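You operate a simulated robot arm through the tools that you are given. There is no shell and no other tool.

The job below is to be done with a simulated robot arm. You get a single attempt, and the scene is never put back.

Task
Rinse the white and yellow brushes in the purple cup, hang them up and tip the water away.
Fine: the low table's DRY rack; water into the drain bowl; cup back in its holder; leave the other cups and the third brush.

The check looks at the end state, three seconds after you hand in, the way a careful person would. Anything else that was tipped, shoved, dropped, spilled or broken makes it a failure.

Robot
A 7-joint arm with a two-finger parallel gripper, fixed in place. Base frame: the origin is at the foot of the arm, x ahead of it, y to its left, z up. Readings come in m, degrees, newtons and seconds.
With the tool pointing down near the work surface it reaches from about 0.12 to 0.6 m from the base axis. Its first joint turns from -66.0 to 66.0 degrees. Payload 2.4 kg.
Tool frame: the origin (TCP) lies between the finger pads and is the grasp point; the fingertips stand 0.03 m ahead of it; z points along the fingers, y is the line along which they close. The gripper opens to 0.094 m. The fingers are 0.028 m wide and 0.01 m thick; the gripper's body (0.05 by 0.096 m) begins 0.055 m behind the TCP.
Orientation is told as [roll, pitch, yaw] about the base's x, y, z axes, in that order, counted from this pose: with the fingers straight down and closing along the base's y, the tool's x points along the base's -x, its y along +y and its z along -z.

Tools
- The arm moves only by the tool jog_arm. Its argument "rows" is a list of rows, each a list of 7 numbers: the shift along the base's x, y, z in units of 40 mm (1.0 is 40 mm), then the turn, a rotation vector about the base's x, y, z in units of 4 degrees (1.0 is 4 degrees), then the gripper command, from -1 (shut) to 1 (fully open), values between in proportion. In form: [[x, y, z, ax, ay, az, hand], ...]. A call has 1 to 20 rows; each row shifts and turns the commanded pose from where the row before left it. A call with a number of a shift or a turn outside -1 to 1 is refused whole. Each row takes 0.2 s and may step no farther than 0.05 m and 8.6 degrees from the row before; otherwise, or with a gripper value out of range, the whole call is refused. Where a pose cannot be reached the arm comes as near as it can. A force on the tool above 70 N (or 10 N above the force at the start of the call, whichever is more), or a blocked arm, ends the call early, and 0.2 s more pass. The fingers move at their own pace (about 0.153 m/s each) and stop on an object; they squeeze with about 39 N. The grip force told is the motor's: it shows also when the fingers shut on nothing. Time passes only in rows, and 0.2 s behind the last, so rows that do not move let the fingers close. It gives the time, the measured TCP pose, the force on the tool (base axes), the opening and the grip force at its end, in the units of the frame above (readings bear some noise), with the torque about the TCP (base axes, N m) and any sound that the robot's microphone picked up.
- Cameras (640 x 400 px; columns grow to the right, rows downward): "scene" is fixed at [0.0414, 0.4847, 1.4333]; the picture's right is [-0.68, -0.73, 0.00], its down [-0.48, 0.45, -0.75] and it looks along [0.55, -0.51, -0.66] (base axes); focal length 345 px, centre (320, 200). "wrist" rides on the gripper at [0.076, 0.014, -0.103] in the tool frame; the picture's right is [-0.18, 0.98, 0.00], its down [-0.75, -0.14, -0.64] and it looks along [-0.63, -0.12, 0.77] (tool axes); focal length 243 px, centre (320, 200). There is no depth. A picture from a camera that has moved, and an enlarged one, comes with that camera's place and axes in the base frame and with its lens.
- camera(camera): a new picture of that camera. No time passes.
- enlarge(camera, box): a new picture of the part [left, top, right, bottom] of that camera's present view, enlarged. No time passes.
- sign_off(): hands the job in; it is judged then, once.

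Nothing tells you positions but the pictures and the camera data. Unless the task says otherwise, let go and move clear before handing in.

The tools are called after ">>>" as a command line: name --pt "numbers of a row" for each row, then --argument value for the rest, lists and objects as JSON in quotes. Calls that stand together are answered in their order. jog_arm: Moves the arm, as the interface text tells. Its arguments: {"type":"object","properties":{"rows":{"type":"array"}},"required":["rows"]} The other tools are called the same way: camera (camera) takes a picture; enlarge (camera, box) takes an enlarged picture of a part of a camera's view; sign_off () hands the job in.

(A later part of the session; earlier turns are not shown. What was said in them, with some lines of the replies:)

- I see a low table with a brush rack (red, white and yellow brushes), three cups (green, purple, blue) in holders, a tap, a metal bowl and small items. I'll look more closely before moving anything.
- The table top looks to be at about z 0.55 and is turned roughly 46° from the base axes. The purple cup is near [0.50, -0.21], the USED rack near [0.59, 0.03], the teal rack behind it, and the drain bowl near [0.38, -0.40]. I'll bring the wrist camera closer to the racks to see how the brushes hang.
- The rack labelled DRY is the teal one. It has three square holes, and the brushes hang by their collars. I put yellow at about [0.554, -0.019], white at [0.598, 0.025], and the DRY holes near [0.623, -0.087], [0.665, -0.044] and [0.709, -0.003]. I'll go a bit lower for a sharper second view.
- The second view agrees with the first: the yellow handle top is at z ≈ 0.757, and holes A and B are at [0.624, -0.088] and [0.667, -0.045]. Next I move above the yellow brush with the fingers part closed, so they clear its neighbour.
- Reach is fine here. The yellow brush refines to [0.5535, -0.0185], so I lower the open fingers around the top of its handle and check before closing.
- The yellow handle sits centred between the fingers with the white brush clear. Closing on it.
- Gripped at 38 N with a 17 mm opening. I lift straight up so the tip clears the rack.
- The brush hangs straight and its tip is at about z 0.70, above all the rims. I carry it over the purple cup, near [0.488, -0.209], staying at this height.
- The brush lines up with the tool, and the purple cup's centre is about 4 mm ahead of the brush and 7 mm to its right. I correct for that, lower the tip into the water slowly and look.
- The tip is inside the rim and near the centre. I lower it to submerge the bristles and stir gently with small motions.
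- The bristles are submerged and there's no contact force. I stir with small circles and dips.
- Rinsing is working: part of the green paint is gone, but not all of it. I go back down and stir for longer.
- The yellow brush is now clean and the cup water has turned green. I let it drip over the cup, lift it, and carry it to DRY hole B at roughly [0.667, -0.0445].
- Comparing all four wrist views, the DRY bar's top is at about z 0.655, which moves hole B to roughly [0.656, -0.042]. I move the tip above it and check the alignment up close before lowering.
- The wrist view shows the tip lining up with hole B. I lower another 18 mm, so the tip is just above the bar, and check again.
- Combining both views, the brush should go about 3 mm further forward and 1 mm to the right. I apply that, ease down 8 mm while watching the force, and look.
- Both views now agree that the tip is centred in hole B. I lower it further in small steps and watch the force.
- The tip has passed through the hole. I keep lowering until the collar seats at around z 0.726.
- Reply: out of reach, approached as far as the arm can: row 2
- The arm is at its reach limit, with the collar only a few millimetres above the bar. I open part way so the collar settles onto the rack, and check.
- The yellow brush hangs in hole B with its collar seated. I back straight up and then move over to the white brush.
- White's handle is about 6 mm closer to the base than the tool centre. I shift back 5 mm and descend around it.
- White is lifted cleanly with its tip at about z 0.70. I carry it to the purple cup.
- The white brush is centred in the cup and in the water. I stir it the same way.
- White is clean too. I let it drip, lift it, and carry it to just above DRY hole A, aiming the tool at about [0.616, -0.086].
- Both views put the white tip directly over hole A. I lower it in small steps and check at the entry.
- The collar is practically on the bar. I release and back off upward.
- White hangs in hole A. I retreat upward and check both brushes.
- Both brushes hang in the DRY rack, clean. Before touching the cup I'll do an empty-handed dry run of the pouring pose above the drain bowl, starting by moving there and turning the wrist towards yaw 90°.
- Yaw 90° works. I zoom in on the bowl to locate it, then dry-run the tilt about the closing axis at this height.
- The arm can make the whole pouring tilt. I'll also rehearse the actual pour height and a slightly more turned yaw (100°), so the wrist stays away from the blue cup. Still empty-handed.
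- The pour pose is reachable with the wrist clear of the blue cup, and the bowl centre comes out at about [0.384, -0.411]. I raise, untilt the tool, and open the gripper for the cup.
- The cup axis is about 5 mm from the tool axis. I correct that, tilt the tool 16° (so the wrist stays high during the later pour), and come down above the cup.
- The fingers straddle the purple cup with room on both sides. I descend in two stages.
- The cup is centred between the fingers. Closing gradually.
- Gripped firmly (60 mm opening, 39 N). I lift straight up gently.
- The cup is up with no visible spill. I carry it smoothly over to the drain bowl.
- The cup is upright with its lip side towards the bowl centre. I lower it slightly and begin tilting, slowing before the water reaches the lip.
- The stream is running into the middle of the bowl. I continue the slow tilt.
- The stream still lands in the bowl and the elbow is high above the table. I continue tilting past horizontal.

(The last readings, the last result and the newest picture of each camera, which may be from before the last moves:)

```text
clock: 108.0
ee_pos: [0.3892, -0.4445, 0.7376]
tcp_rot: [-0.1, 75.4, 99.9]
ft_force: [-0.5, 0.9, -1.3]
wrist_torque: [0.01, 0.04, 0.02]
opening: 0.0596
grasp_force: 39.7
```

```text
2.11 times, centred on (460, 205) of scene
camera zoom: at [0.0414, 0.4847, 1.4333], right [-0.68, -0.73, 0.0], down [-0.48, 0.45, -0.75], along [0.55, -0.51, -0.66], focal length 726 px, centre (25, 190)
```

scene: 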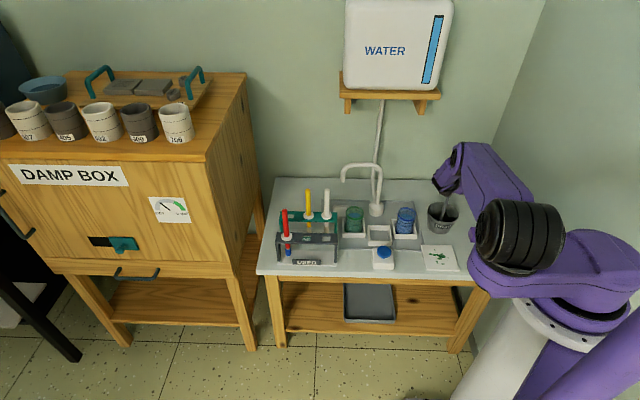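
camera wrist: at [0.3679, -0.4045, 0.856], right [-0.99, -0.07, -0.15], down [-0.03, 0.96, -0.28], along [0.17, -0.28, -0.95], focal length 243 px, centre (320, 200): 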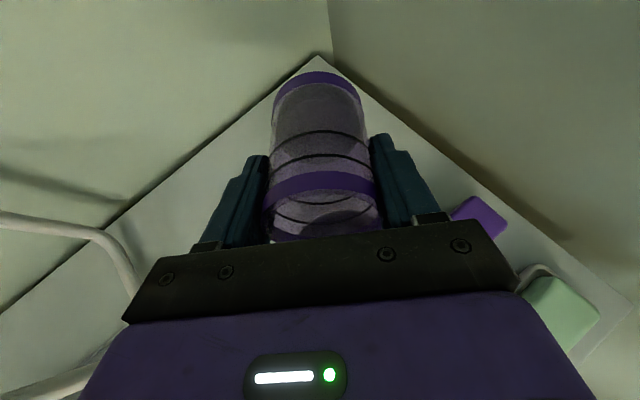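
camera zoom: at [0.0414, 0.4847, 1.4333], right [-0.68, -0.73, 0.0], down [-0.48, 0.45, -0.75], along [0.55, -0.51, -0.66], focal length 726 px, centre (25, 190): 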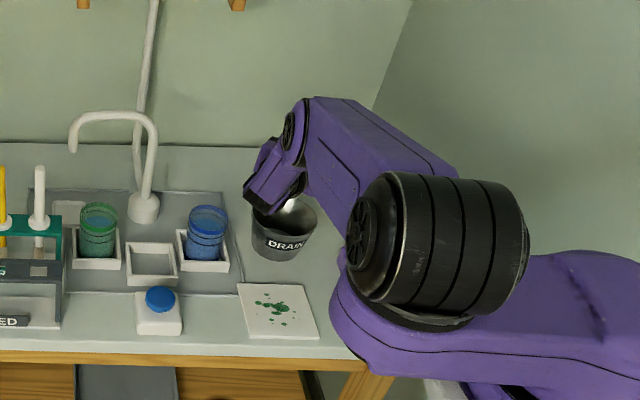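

>>> jog_arm --pt "0 0 0 -0.45 -0.079 0 0.0" --pt "0 0 0 -0.45 -0.079 0 0.0" --pt "0 0 0 -0.45 -0.079 0 0.0" --pt "0 0 0 -0.45 -0.079 0 0.0" --pt "0 0 0 -0.45 -0.079 0 0.0"

>>> camera --camera "scene"

>>> camera --camera "wrist"

```text
clock: 109.2
ee_pos: [0.3903, -0.4458, 0.7378]
tcp_rot: [0.0, 84.6, 100.0]
ft_force: [0.0, 0.0, -0.8]
wrist_torque: [0.01, 0.01, 0.02]
opening: 0.0594
grasp_force: 38.7
```

```text
taken
```

scene: 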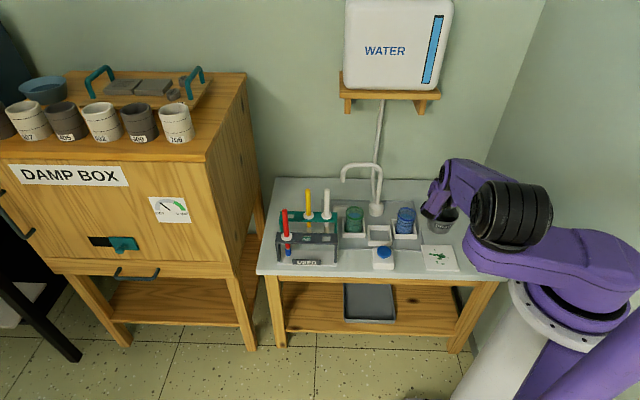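

```text
taken
camera wrist: at [0.3598, -0.3547, 0.8229], right [-0.97, -0.15, -0.18], down [0.02, 0.72, -0.69], along [0.24, -0.67, -0.7], focal length 243 px, centre (320, 200)
```

wrist: 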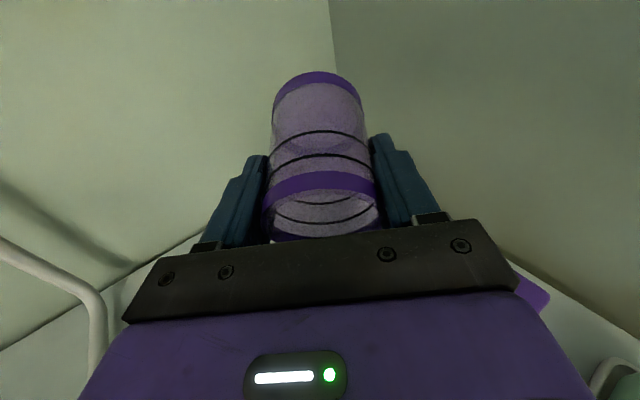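

>>> enlarge --camera "scene" --box '[380, 140, 500, 270]'

>>> enlarge --camera "wrist" --box '[240, 50, 400, 250]'

```text
3.08 times, centred on (440, 205) of scene
camera zoom: at [0.0414, 0.4847, 1.4333], right [-0.68, -0.73, 0.0], down [-0.48, 0.45, -0.75], along [0.55, -0.51, -0.66], focal length 1061 px, centre (-49, 185)
```

zoom: 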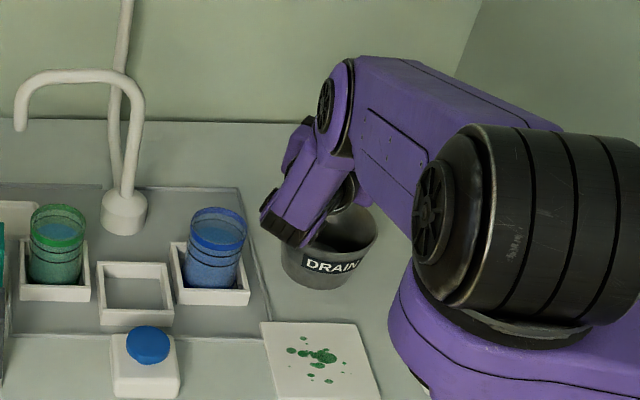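

```text
2.00 times, centred on (320, 150) of wrist
camera zoom: at [0.3598, -0.3547, 0.8229], right [-0.97, -0.15, -0.18], down [0.02, 0.72, -0.69], along [0.24, -0.67, -0.7], focal length 485 px, centre (320, 300)
```

zoom: 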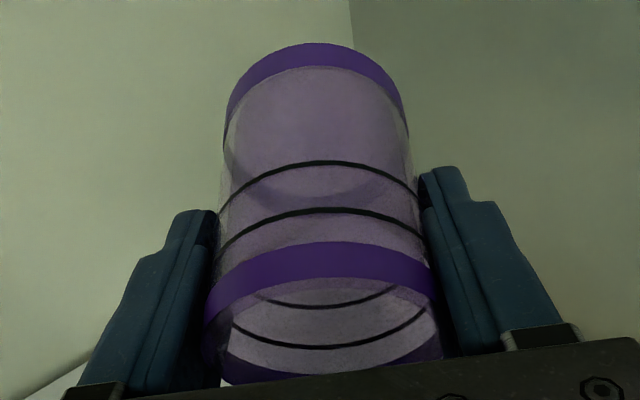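

The cup looks empty. I tilt a little further and hold to drain the last drops.

>>> jog_arm --pt "0 0 0 -0.45 -0.079 0 0.0" --pt "0 0 0.1 -0.45 -0.079 0 0.0" --pt "0 0 0.1 -0.45 -0.079 0 0.0" --pt "0 0 0.1 -0.45 -0.079 0 0.0" --pt "0 0 0 0 0 0 0.0" --pt "0 0 0 0 0 0 0.0" --pt "0 0 0 0 0 0 0.0" --pt "0 0 0 0 0 0 0.0" --pt "0 0 0 0 0 0 0.0" --pt "0 0 0 0 0 0 0.0" --pt "0 0 0 0 0 0 0.0"

>>> enlarge --camera "wrist" --box '[240, 50, 400, 250]'

>>> enlarge --camera "scene" --box '[380, 140, 500, 270]'

```text
clock: 111.6
ee_pos: [0.3903, -0.4455, 0.7502]
tcp_rot: [-179.3, 88.2, -79.2]
ft_force: [-0.4, 0.3, 0.0]
wrist_torque: [0.06, -0.04, -0.02]
opening: 0.0595
grasp_force: 39.3
```

```text
2.00 times, centred on (320, 150) of wrist
camera zoom: at [0.3587, -0.3448, 0.8217], right [-0.97, -0.18, -0.18], down [0.03, 0.63, -0.77], along [0.25, -0.75, -0.61], focal length 485 px, centre (320, 300)
```

zoom: 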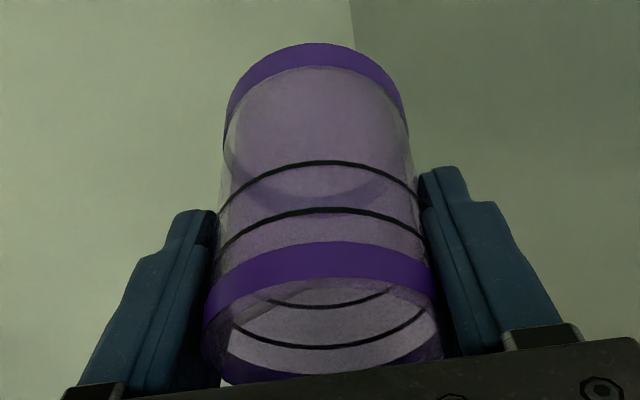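

```text
3.08 times, centred on (440, 205) of scene
camera zoom: at [0.0414, 0.4847, 1.4333], right [-0.68, -0.73, 0.0], down [-0.48, 0.45, -0.75], along [0.55, -0.51, -0.66], focal length 1061 px, centre (-49, 185)
```

zoom: 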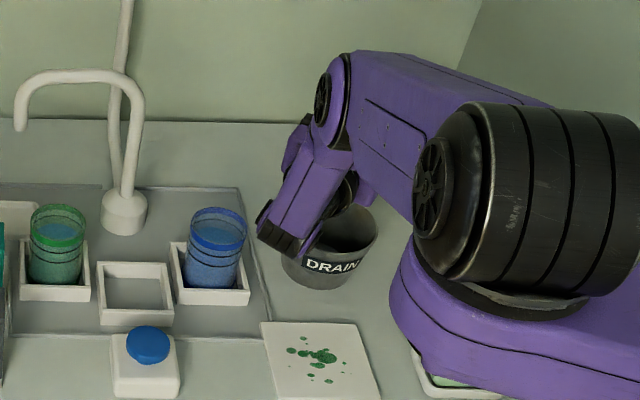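

Empty. I rotate the cup back upright over the bowl.

>>> jog_arm --pt "0 0 0 0.492 0.087 0 0.0" --pt "0 0 0 0.985 0.174 0 0.0" --pt "0 0 0 0.985 0.174 0 0.0" --pt "0 0 0 0.985 0.174 0 0.0" --pt "0 0 0 0.985 0.174 0 0.0" --pt "0 0 0 0.985 0.174 0 0.0" --pt "0 0 0 0.985 0.174 0 0.0" --pt "0 0 0 0.985 0.174 0 0.0" --pt "0 0 0 0.985 0.174 0 0.0" --pt "0 0 0 0.985 0.174 0 0.0" --pt "0 0 0 0.985 0.174 0 0.0" --pt "0 0 0 0.985 0.174 0 0.0" --pt "0 0 0 0.985 0.174 0 0.0" --pt "0 0 0 0.985 0.174 0 0.0" --pt "0 0 0 0 0 0 0.0"

>>> jog_arm --pt "0 0 0 0.985 0.174 0 0.0" --pt "0 0 0 0.985 0.174 0 0.0" --pt "0 0 0 0.985 0.174 0 0.0" --pt "0 0 0 0.985 0.174 0 0.0" --pt "0 0 0 0.985 0.174 0 0.0" --pt "0 0 0 0.985 0.174 0 0.0" --pt "0 0 0 0.985 0.174 0 0.0" --pt "0 0 0 0.985 0.174 0 0.0" --pt "0 0 0 0.985 0.174 0 0.0" --pt "0 0 0 0.985 0.174 0 0.0" --pt "0 0 0 0.985 0.174 0 0.0" --pt "0 0 0 0.985 0.174 0 0.0" --pt "0 0 0 0.985 0.174 0 0.0" --pt "0 0 0 0.443 0.078 0 0.0" --pt "0 0 0 0 0 0 0.0" --pt "0 0 0 0 0 0 0.0"

>>> camera --camera "wrist"

>>> enlarge --camera "scene" --box '[360, 120, 500, 270]'

```text
clock: 114.8
ee_pos: [0.3907, -0.4444, 0.7494]
tcp_rot: [0.0, 37.7, 100.1]
ft_force: [-0.4, 0.0, 0.2]
wrist_torque: [0.03, -0.03, 0.01]
opening: 0.0596
grasp_force: 38.9
```

```text
clock: 118.2
ee_pos: [0.388, -0.4478, 0.7502]
tcp_rot: [1.8, -8.8, 99.7]
ft_force: [-1.4, 0.5, 0.1]
wrist_torque: [0.0, 0.01, 0.01]
opening: 0.0594
grasp_force: 39.0
out of reach, approached as far as the arm can: row 6, 8
```

```text
taken
camera wrist: at [0.3934, -0.5405, 0.8392], right [-1.0, 0.01, 0.06], down [0.05, 0.66, 0.75], along [-0.03, 0.75, -0.66], focal length 243 px, centre (320, 200)
```

wrist: 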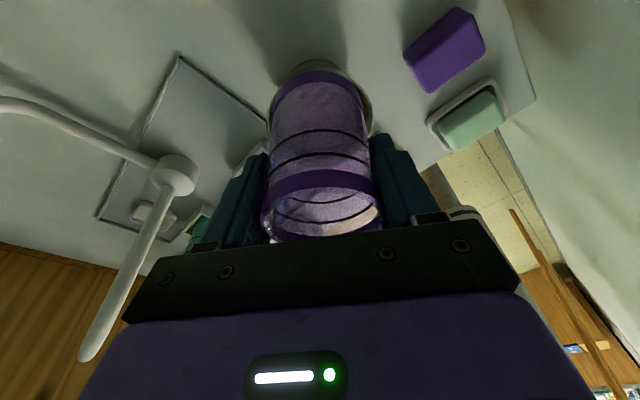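

```text
2.67 times, centred on (430, 195) of scene
camera zoom: at [0.0414, 0.4847, 1.4333], right [-0.68, -0.73, 0.0], down [-0.48, 0.45, -0.75], along [0.55, -0.51, -0.66], focal length 920 px, centre (27, 213)
```

zoom: 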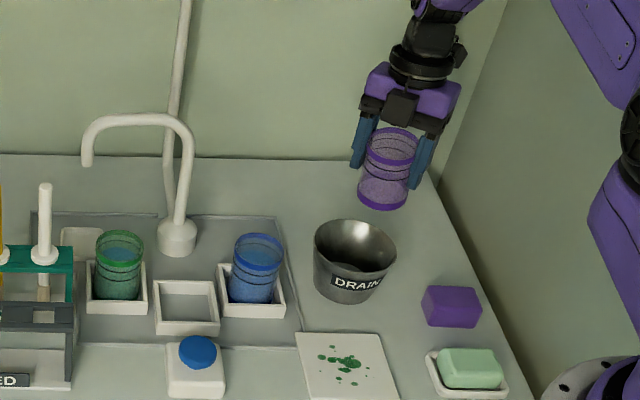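

The water is away and the cup is nearly upright. A couple of rows were clipped, leaving a small orientation error, so I correct it before returning the cup.

>>> jog_arm --pt "0.1 0.25 0 0.6 -0.04 0.02 0.0" --pt "0.1 0.25 0 0.6 -0.04 0.02 0.0" --pt "0.1 0.25 0 0.65 -0.04 0.02 0.0" --pt "0 0 0 0 0 0 0.0" --pt "0 0 0 0 0 0 0.0"

```text
clock: 119.4
ee_pos: [0.3995, -0.4185, 0.7502]
tcp_rot: [-0.3, -16.2, 100.4]
ft_force: [0.4, 0.4, -0.8]
wrist_torque: [0.02, 0.01, 0.01]
opening: 0.0594
grasp_force: 38.6
```

>>> jog_arm --pt "0.17 0.37 0 0 0 0 0.0" --pt "0.34 0.745 0 0 0 0 0.0" --pt "0.42 0.93 0 0 0 0 0.0" --pt "0.42 0.93 0 0 0 0 0.0" --pt "0.42 0.93 0 0 0 0 0.0" --pt "0.34 0.745 0 0 0 0 0.0" --pt "0.17 0.37 0 0 0 0 0.0" --pt "0 0 0 0 0 0 0.0" --pt "0 0 0 0 0 0 0.0"

>>> camera --camera "wrist"

>>> enlarge --camera "scene" --box '[340, 130, 460, 260]'

```text
clock: 121.4
ee_pos: [0.493, -0.2175, 0.7509]
tcp_rot: [-0.2, -16.2, 100.4]
ft_force: [0.3, -0.3, -0.6]
wrist_torque: [-0.01, -0.01, 0.02]
opening: 0.0597
grasp_force: 39.2
```

```text
taken
camera wrist: at [0.4973, -0.32, 0.8273], right [-1.0, 0.0, 0.05], down [0.04, 0.56, 0.83], along [-0.03, 0.83, -0.56], focal length 243 px, centre (320, 200)
```

wrist: 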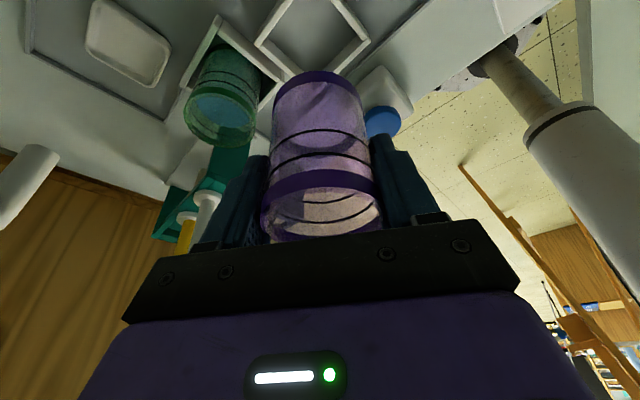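

```text
3.08 times, centred on (400, 195) of scene
camera zoom: at [0.0414, 0.4847, 1.4333], right [-0.68, -0.73, 0.0], down [-0.48, 0.45, -0.75], along [0.55, -0.51, -0.66], focal length 1061 px, centre (74, 215)
```

zoom: 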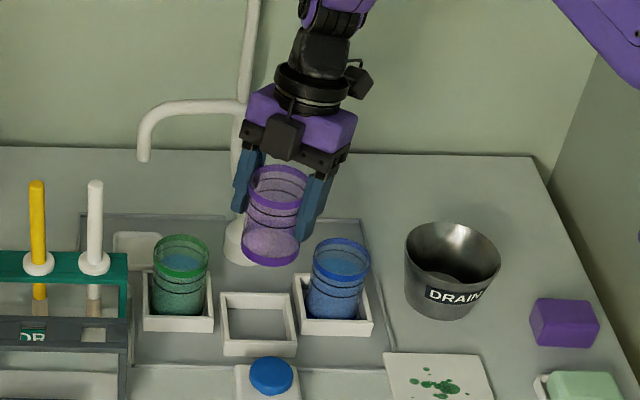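

The pose matches the earlier grasp pose above the holder. I lower the cup slowly.

>>> jog_arm --pt "0 0 -0.3 0 0 0 0.0" --pt "0 0 -0.5 0 0 0 0.0" --pt "0 0 -0.5 0 0 0 0.0" --pt "0 0 -0.4 0 0 0 0.0" --pt "0 0 -0.3 0 0 0 0.0" --pt "0 0 0 0 0 0 0.0"

>>> camera --camera "wrist"

>>> enlarge --camera "scene" --box '[350, 170, 430, 260]'

```text
clock: 122.8
ee_pos: [0.4911, -0.218, 0.67]
tcp_rot: [-0.1, -16.0, 100.4]
ft_force: [-0.1, 0.1, 0.2]
wrist_torque: [-0.03, 0.0, 0.02]
opening: 0.0596
grasp_force: 39.4
```

```text
taken
camera wrist: at [0.4962, -0.3212, 0.7467], right [-1.0, 0.0, 0.05], down [0.04, 0.56, 0.83], along [-0.03, 0.83, -0.56], focal length 243 px, centre (320, 200)
```

wrist: 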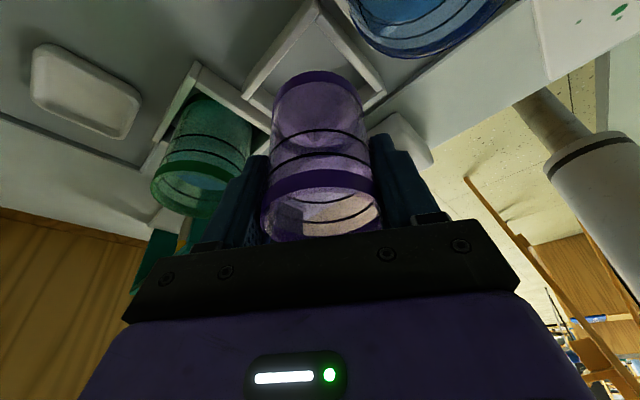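

```text
4.44 times, centred on (390, 215) of scene
camera zoom: at [0.0414, 0.4847, 1.4333], right [-0.68, -0.73, 0.0], down [-0.48, 0.45, -0.75], along [0.55, -0.51, -0.66], focal length 1533 px, centre (9, 133)
```

zoom: 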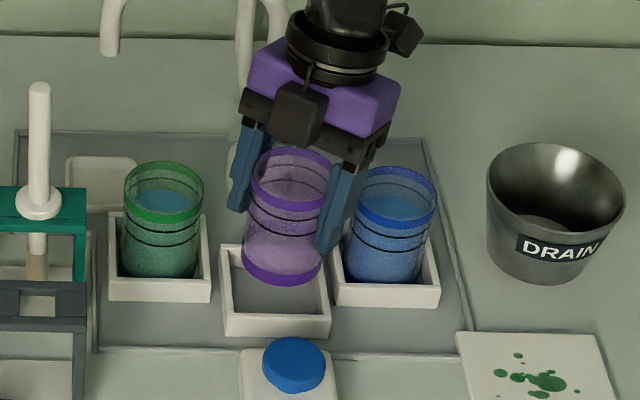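

>>> jog_arm --pt "0 0 -0.25 0 0 0 0.0" --pt "0 0 -0.25 0 0 0 0.0" --pt "0 0 -0.2 0 0 0 0.0" --pt "0 0 0 0 0 0 0.0"

>>> enlarge --camera "wrist" --box '[200, 0, 440, 250]'

>>> enlarge --camera "scene" --box '[360, 190, 420, 260]'

```text
clock: 123.8
ee_pos: [0.4909, -0.219, 0.6421]
tcp_rot: [-0.1, -16.1, 100.5]
ft_force: [-0.2, 0.1, -0.3]
wrist_torque: [0.05, 0.0, 0.0]
opening: 0.0594
grasp_force: 39.3
```

```text
1.60 times, centred on (320, 125) of wrist
camera zoom: at [0.4961, -0.321, 0.7192], right [-1.0, 0.0, 0.05], down [0.04, 0.56, 0.83], along [-0.03, 0.83, -0.56], focal length 388 px, centre (320, 320)
```

zoom: 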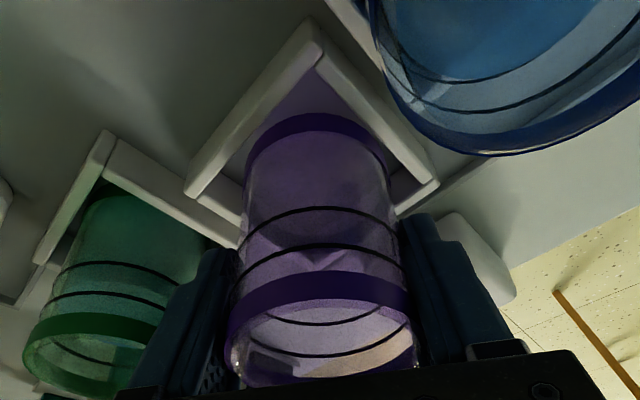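

```text
5.71 times, centred on (390, 225) of scene
camera zoom: at [0.0414, 0.4847, 1.4333], right [-0.68, -0.73, 0.0], down [-0.48, 0.45, -0.75], along [0.55, -0.51, -0.66], focal length 1971 px, centre (-80, 57)
```

zoom: 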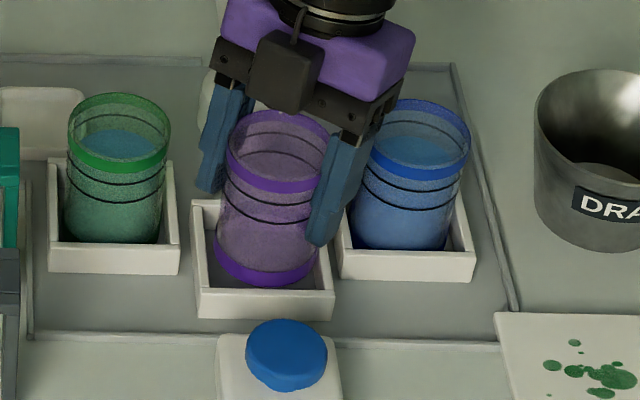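

>>> jog_arm --pt "0.027 0.025 0 0 0 0 0.0" --pt "0 0 -0.15 0 0 0 0.0" --pt "0 0 -0.15 0 0 0 0.0" --pt "0 0 -0.1 0 0 0 0.0" --pt "0 0 0 0 0 0 0.0" --pt "0 0 0 0 0 0 0.0"

>>> enlarge --camera "wrist" --box '[200, 0, 440, 250]'

>>> enlarge --camera "scene" --box '[360, 190, 420, 260]'

```text
clock: 125.2
ee_pos: [0.4932, -0.2177, 0.6253]
tcp_rot: [-0.3, -16.1, 100.4]
ft_force: [0.0, -0.1, -0.2]
wrist_torque: [0.03, -0.01, -0.01]
opening: 0.0596
grasp_force: 39.2
```

```text
1.60 times, centred on (320, 125) of wrist
camera zoom: at [0.4976, -0.3199, 0.7024], right [-1.0, 0.0, 0.05], down [0.04, 0.56, 0.83], along [-0.03, 0.83, -0.56], focal length 388 px, centre (320, 320)
```

zoom: 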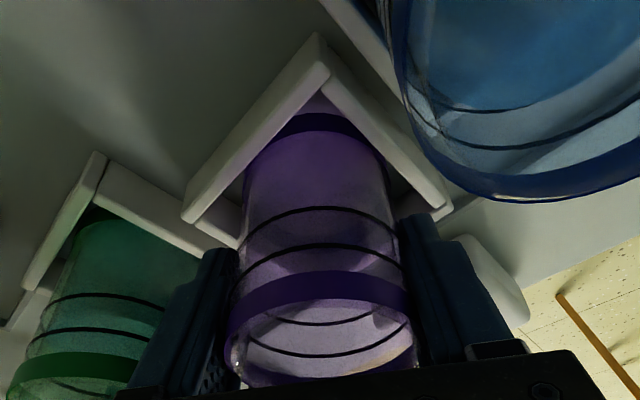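

```text
5.71 times, centred on (390, 225) of scene
camera zoom: at [0.0414, 0.4847, 1.4333], right [-0.68, -0.73, 0.0], down [-0.48, 0.45, -0.75], along [0.55, -0.51, -0.66], focal length 1971 px, centre (-80, 57)
```

zoom: 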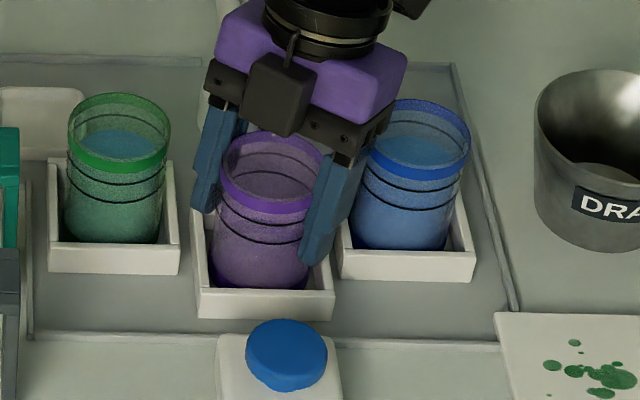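

The cup is inside its holder, about 3 mm above the seat. I lower the last bit.

>>> jog_arm --pt "0 0 -0.04 0 0 0 0.0" --pt "0 0 -0.035 0 0 0 0.0" --pt "0 0 0 0 0 0 0.0" --pt "0 0 0 0 0 0 0.0"

>>> enlarge --camera "scene" --box '[360, 190, 420, 260]'

>>> enlarge --camera "wrist" --box '[200, 0, 440, 250]'

```text
clock: 126.2
ee_pos: [0.4945, -0.2161, 0.6233]
tcp_rot: [-0.2, -16.2, 100.4]
ft_force: [-3.7, 1.0, 16.1]
wrist_torque: [-0.18, 0.05, -0.09]
opening: 0.0594
grasp_force: 38.7
```

```text
5.71 times, centred on (390, 225) of scene
camera zoom: at [0.0411, 0.4848, 1.4333], right [-0.68, -0.73, 0.0], down [-0.48, 0.45, -0.75], along [0.55, -0.51, -0.66], focal length 1971 px, centre (-80, 57)
```

zoom: 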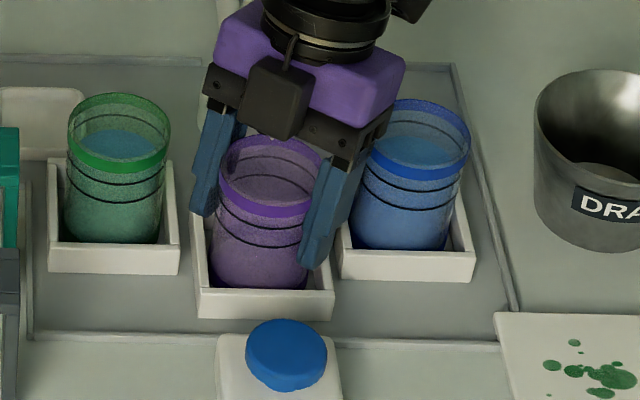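

```text
1.60 times, centred on (320, 125) of wrist
camera zoom: at [0.4975, -0.3193, 0.7], right [-1.0, 0.0, 0.05], down [0.04, 0.56, 0.83], along [-0.03, 0.83, -0.56], focal length 388 px, centre (320, 320)
```

zoom: 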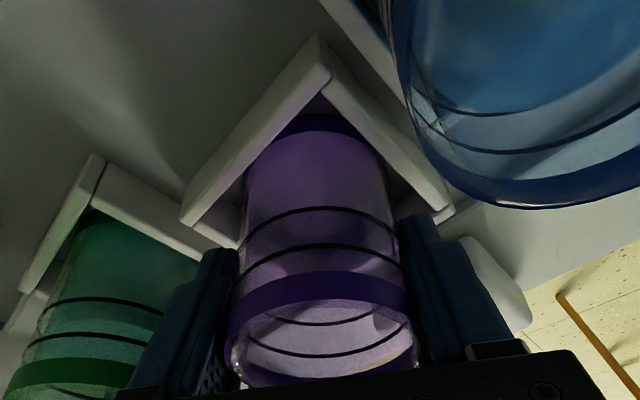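

Contact force shows that the cup is seated. I relax the push slightly and open the fingers.

>>> jog_arm --pt "0 0 0.02 0 0 0 0.0" --pt "0 0 0 0 0 0 0.0"

>>> jog_arm --pt "0 0 0 0 0 0 0.3" --pt "0 0 0 0 0 0 0.4" --pt "0 0 0 0 0 0 0.55" --pt "0 0 0 0 0 0 0.7" --pt "0 0 0 0 0 0 0.75" --pt "0 0 0 0 0 0 0.75"

>>> enlarge --camera "scene" --box '[360, 190, 420, 260]'

>>> enlarge --camera "wrist" --box '[200, 0, 440, 250]'

```text
clock: 126.8
ee_pos: [0.4927, -0.2162, 0.6228]
tcp_rot: [-0.2, -16.0, 100.6]
ft_force: [1.3, 0.8, 5.3]
wrist_torque: [-0.08, -0.2, 0.02]
opening: 0.0595
grasp_force: 39.2
```

```text
clock: 128.2
ee_pos: [0.491, -0.2166, 0.6233]
tcp_rot: [-0.2, -16.1, 100.4]
ft_force: [0.3, -0.7, 0.2]
wrist_torque: [0.02, 0.01, -0.01]
opening: 0.0827
grasp_force: 0.0
```

```text
5.71 times, centred on (390, 225) of scene
camera zoom: at [0.0414, 0.4847, 1.4333], right [-0.68, -0.73, 0.0], down [-0.48, 0.45, -0.75], along [0.55, -0.51, -0.66], focal length 1971 px, centre (-80, 57)
```

zoom: 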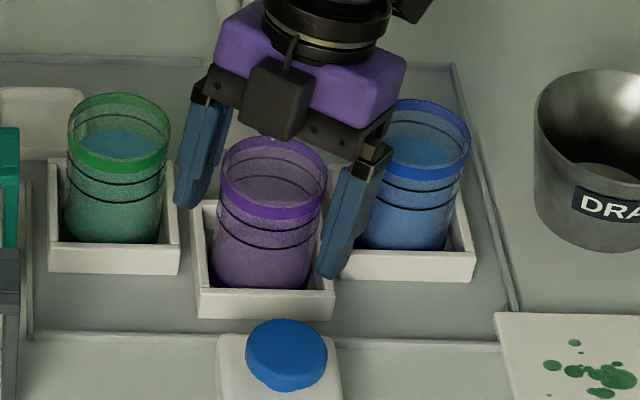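

```text
1.60 times, centred on (320, 125) of wrist
camera zoom: at [0.497, -0.3191, 0.7001], right [-1.0, 0.0, 0.05], down [0.04, 0.56, 0.83], along [-0.03, 0.83, -0.56], focal length 388 px, centre (320, 320)
```

zoom: 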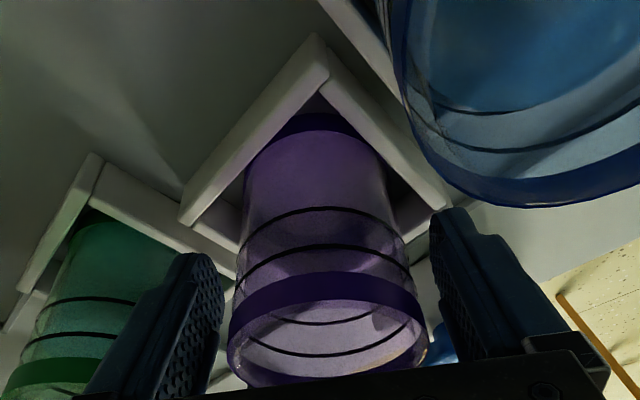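

The cup stands free in its holder. I retreat straight up.

>>> jog_arm --pt "0 0 0.2 0 0 0 0.75" --pt "0 0 0.4 0 0 0 0.75" --pt "0 0 0.6 0 0 0 0.75" --pt "0 0 0.8 0 0 0 0.75" --pt "0 0 0.9 0 0 0 0.75" --pt "0 0 0.9 0 0 0 0.75" --pt "0 0 0.9 0 0 0 0.75" --pt "0 0 0.9 -0.985 -0.174 0 0.75" --pt "0 0 0.5 -0.985 -0.174 0 0.75" --pt "0 0 0 -0.985 -0.174 0 0.75" --pt "0 0 0 -0.985 -0.174 0 0.75" --pt "0 0 0 0 0 0 0.75"

>>> camera --camera "scene"

>>> camera --camera "wrist"

>>> enlarge --camera "scene" --box '[340, 170, 500, 280]'

```text
clock: 130.8
ee_pos: [0.4943, -0.2152, 0.8678]
tcp_rot: [-0.2, 0.0, 100.4]
ft_force: [0.1, -0.6, 0.0]
wrist_torque: [0.02, 0.0, 0.02]
opening: 0.0822
grasp_force: 0.0
```

```text
taken
```

scene: 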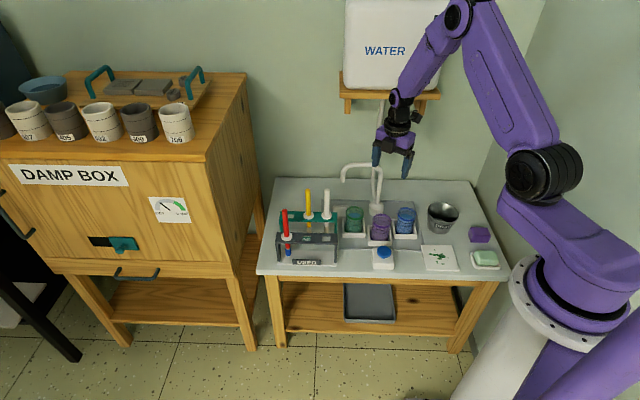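

```text
taken
camera wrist: at [0.4934, -0.2938, 0.9694], right [-1.0, 0.0, 0.0], down [0.0, 0.77, 0.64], along [0.0, 0.64, -0.77], focal length 243 px, centre (320, 200)
```

wrist: 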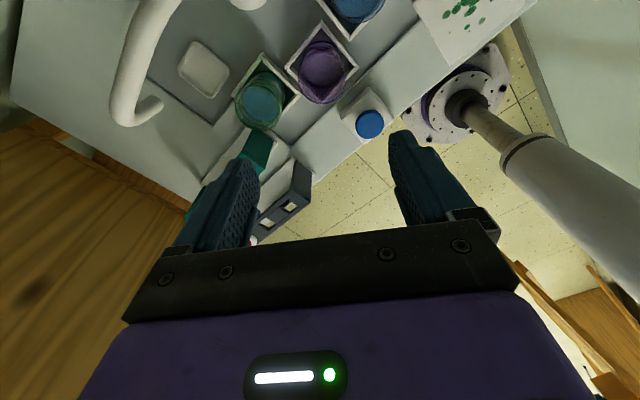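

```text
3.64 times, centred on (420, 225) of scene
camera zoom: at [0.0414, 0.4847, 1.4333], right [-0.68, -0.73, 0.0], down [-0.48, 0.45, -0.75], along [0.55, -0.51, -0.66], focal length 1254 px, centre (-44, 109)
```

zoom: 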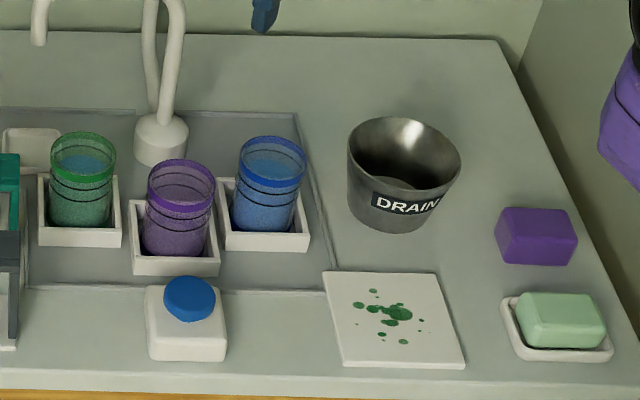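

>>> enlarge --camera "wrist" --box '[220, 20, 400, 150]'

>>> enlarge --camera "scene" --box '[265, 170, 435, 280]'

>>> enlarge --camera "scene" --box '[365, 190, 475, 260]'

```text
3.08 times, centred on (310, 85) of wrist
camera zoom: at [0.4934, -0.2938, 0.9694], right [-1.0, 0.0, 0.0], down [0.0, 0.77, 0.64], along [0.0, 0.64, -0.77], focal length 746 px, centre (351, 554)
```

zoom: 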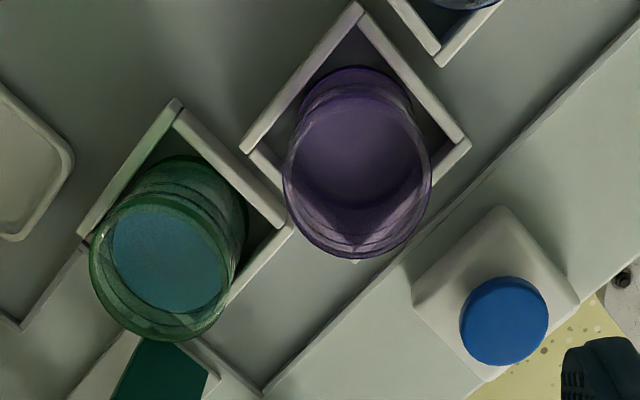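

```text
3.64 times, centred on (350, 225) of scene
camera zoom: at [0.0414, 0.4847, 1.4333], right [-0.68, -0.73, 0.0], down [-0.48, 0.45, -0.75], along [0.55, -0.51, -0.66], focal length 1254 px, centre (211, 109)
```

zoom: 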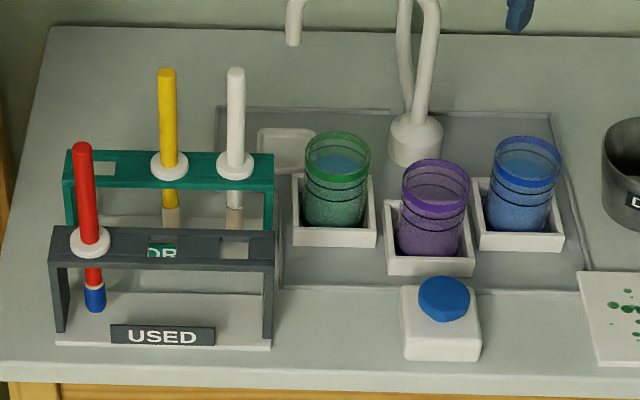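

```text
5.71 times, centred on (420, 225) of scene
camera zoom: at [0.0414, 0.4847, 1.4333], right [-0.68, -0.73, 0.0], down [-0.48, 0.45, -0.75], along [0.55, -0.51, -0.66], focal length 1971 px, centre (-251, 57)
```

zoom: 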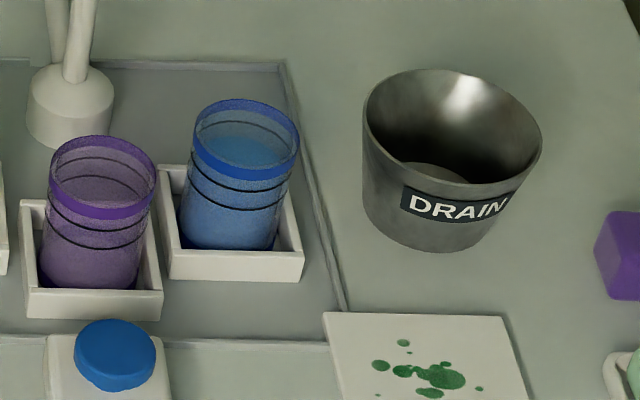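

Everything checks out. The cup is empty and back in its holder, both brushes hang clean on the DRY rack, the red brush and other cups look untouched, and there's no spill. I lift the arm clear and take a last look.

>>> jog_arm --pt "-0.3 0 0.8 0 0 0 0.75" --pt "-0.3 0 0.8 0 0 0 0.75" --pt "-0.3 0 0.8 0 0 0 0.75" --pt "0 0 0 0 0 0 0.75" --pt "0 0 0 0 0 0 0.75"

>>> camera --camera "scene"

>>> enlarge --camera "scene" --box '[260, 170, 520, 290]'

```text
clock: 132.0
ee_pos: [0.4569, -0.2185, 0.9621]
tcp_rot: [0.0, 0.0, 100.5]
ft_force: [0.1, 0.0, 0.4]
wrist_torque: [0.0, -0.03, 0.01]
opening: 0.0824
grasp_force: 0.1
```

```text
taken
```

scene: 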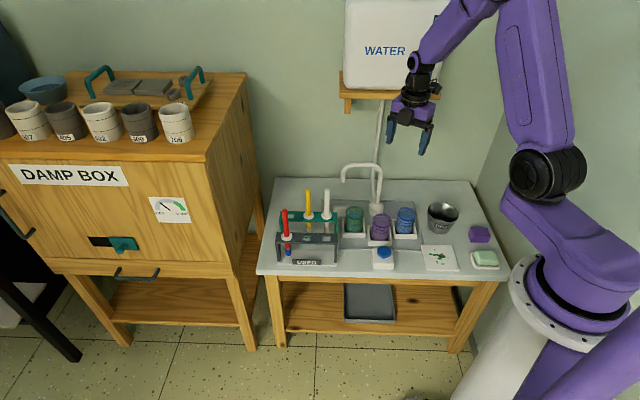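

```text
2.46 times, centred on (390, 230) of scene
camera zoom: at [0.0414, 0.4847, 1.4333], right [-0.68, -0.73, 0.0], down [-0.48, 0.45, -0.75], along [0.55, -0.51, -0.66], focal length 849 px, centre (148, 126)
```

zoom: 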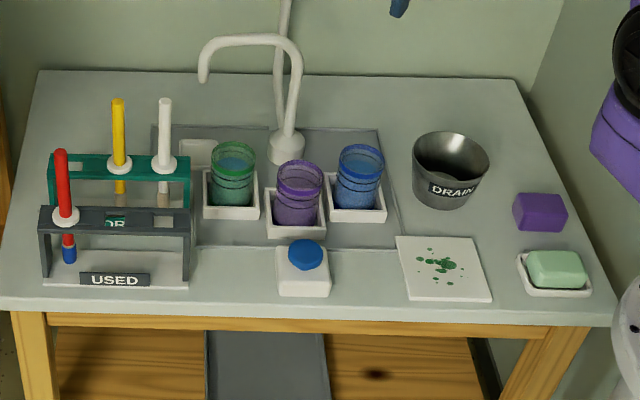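

The scene is in order: both brushes are clean and hanging, the water is gone into the drain bowl, the purple cup is back in its holder, and the arm is clear. Handing in.

>>> sign_off

```text
The job is handed in.
```

The job is handed in, and in the last pictures everything was as you asked:

- **Brushes:** I rinsed the white and yellow brushes in the purple cup until no paint showed. Both now hang in the low table's DRY rack by their collars, white in the end hole nearest the cups and yellow in the middle one.
- **Water:** I poured the cup's water into the drain bowl and saw no spill on the table.
- **Purple cup:** It is empty and back in its holder.
- **Left alone:** The green and blue cups and the red brush were not touched.

The gripper is empty and the arm is raised clear of the table. I haven't seen the result of the final check.
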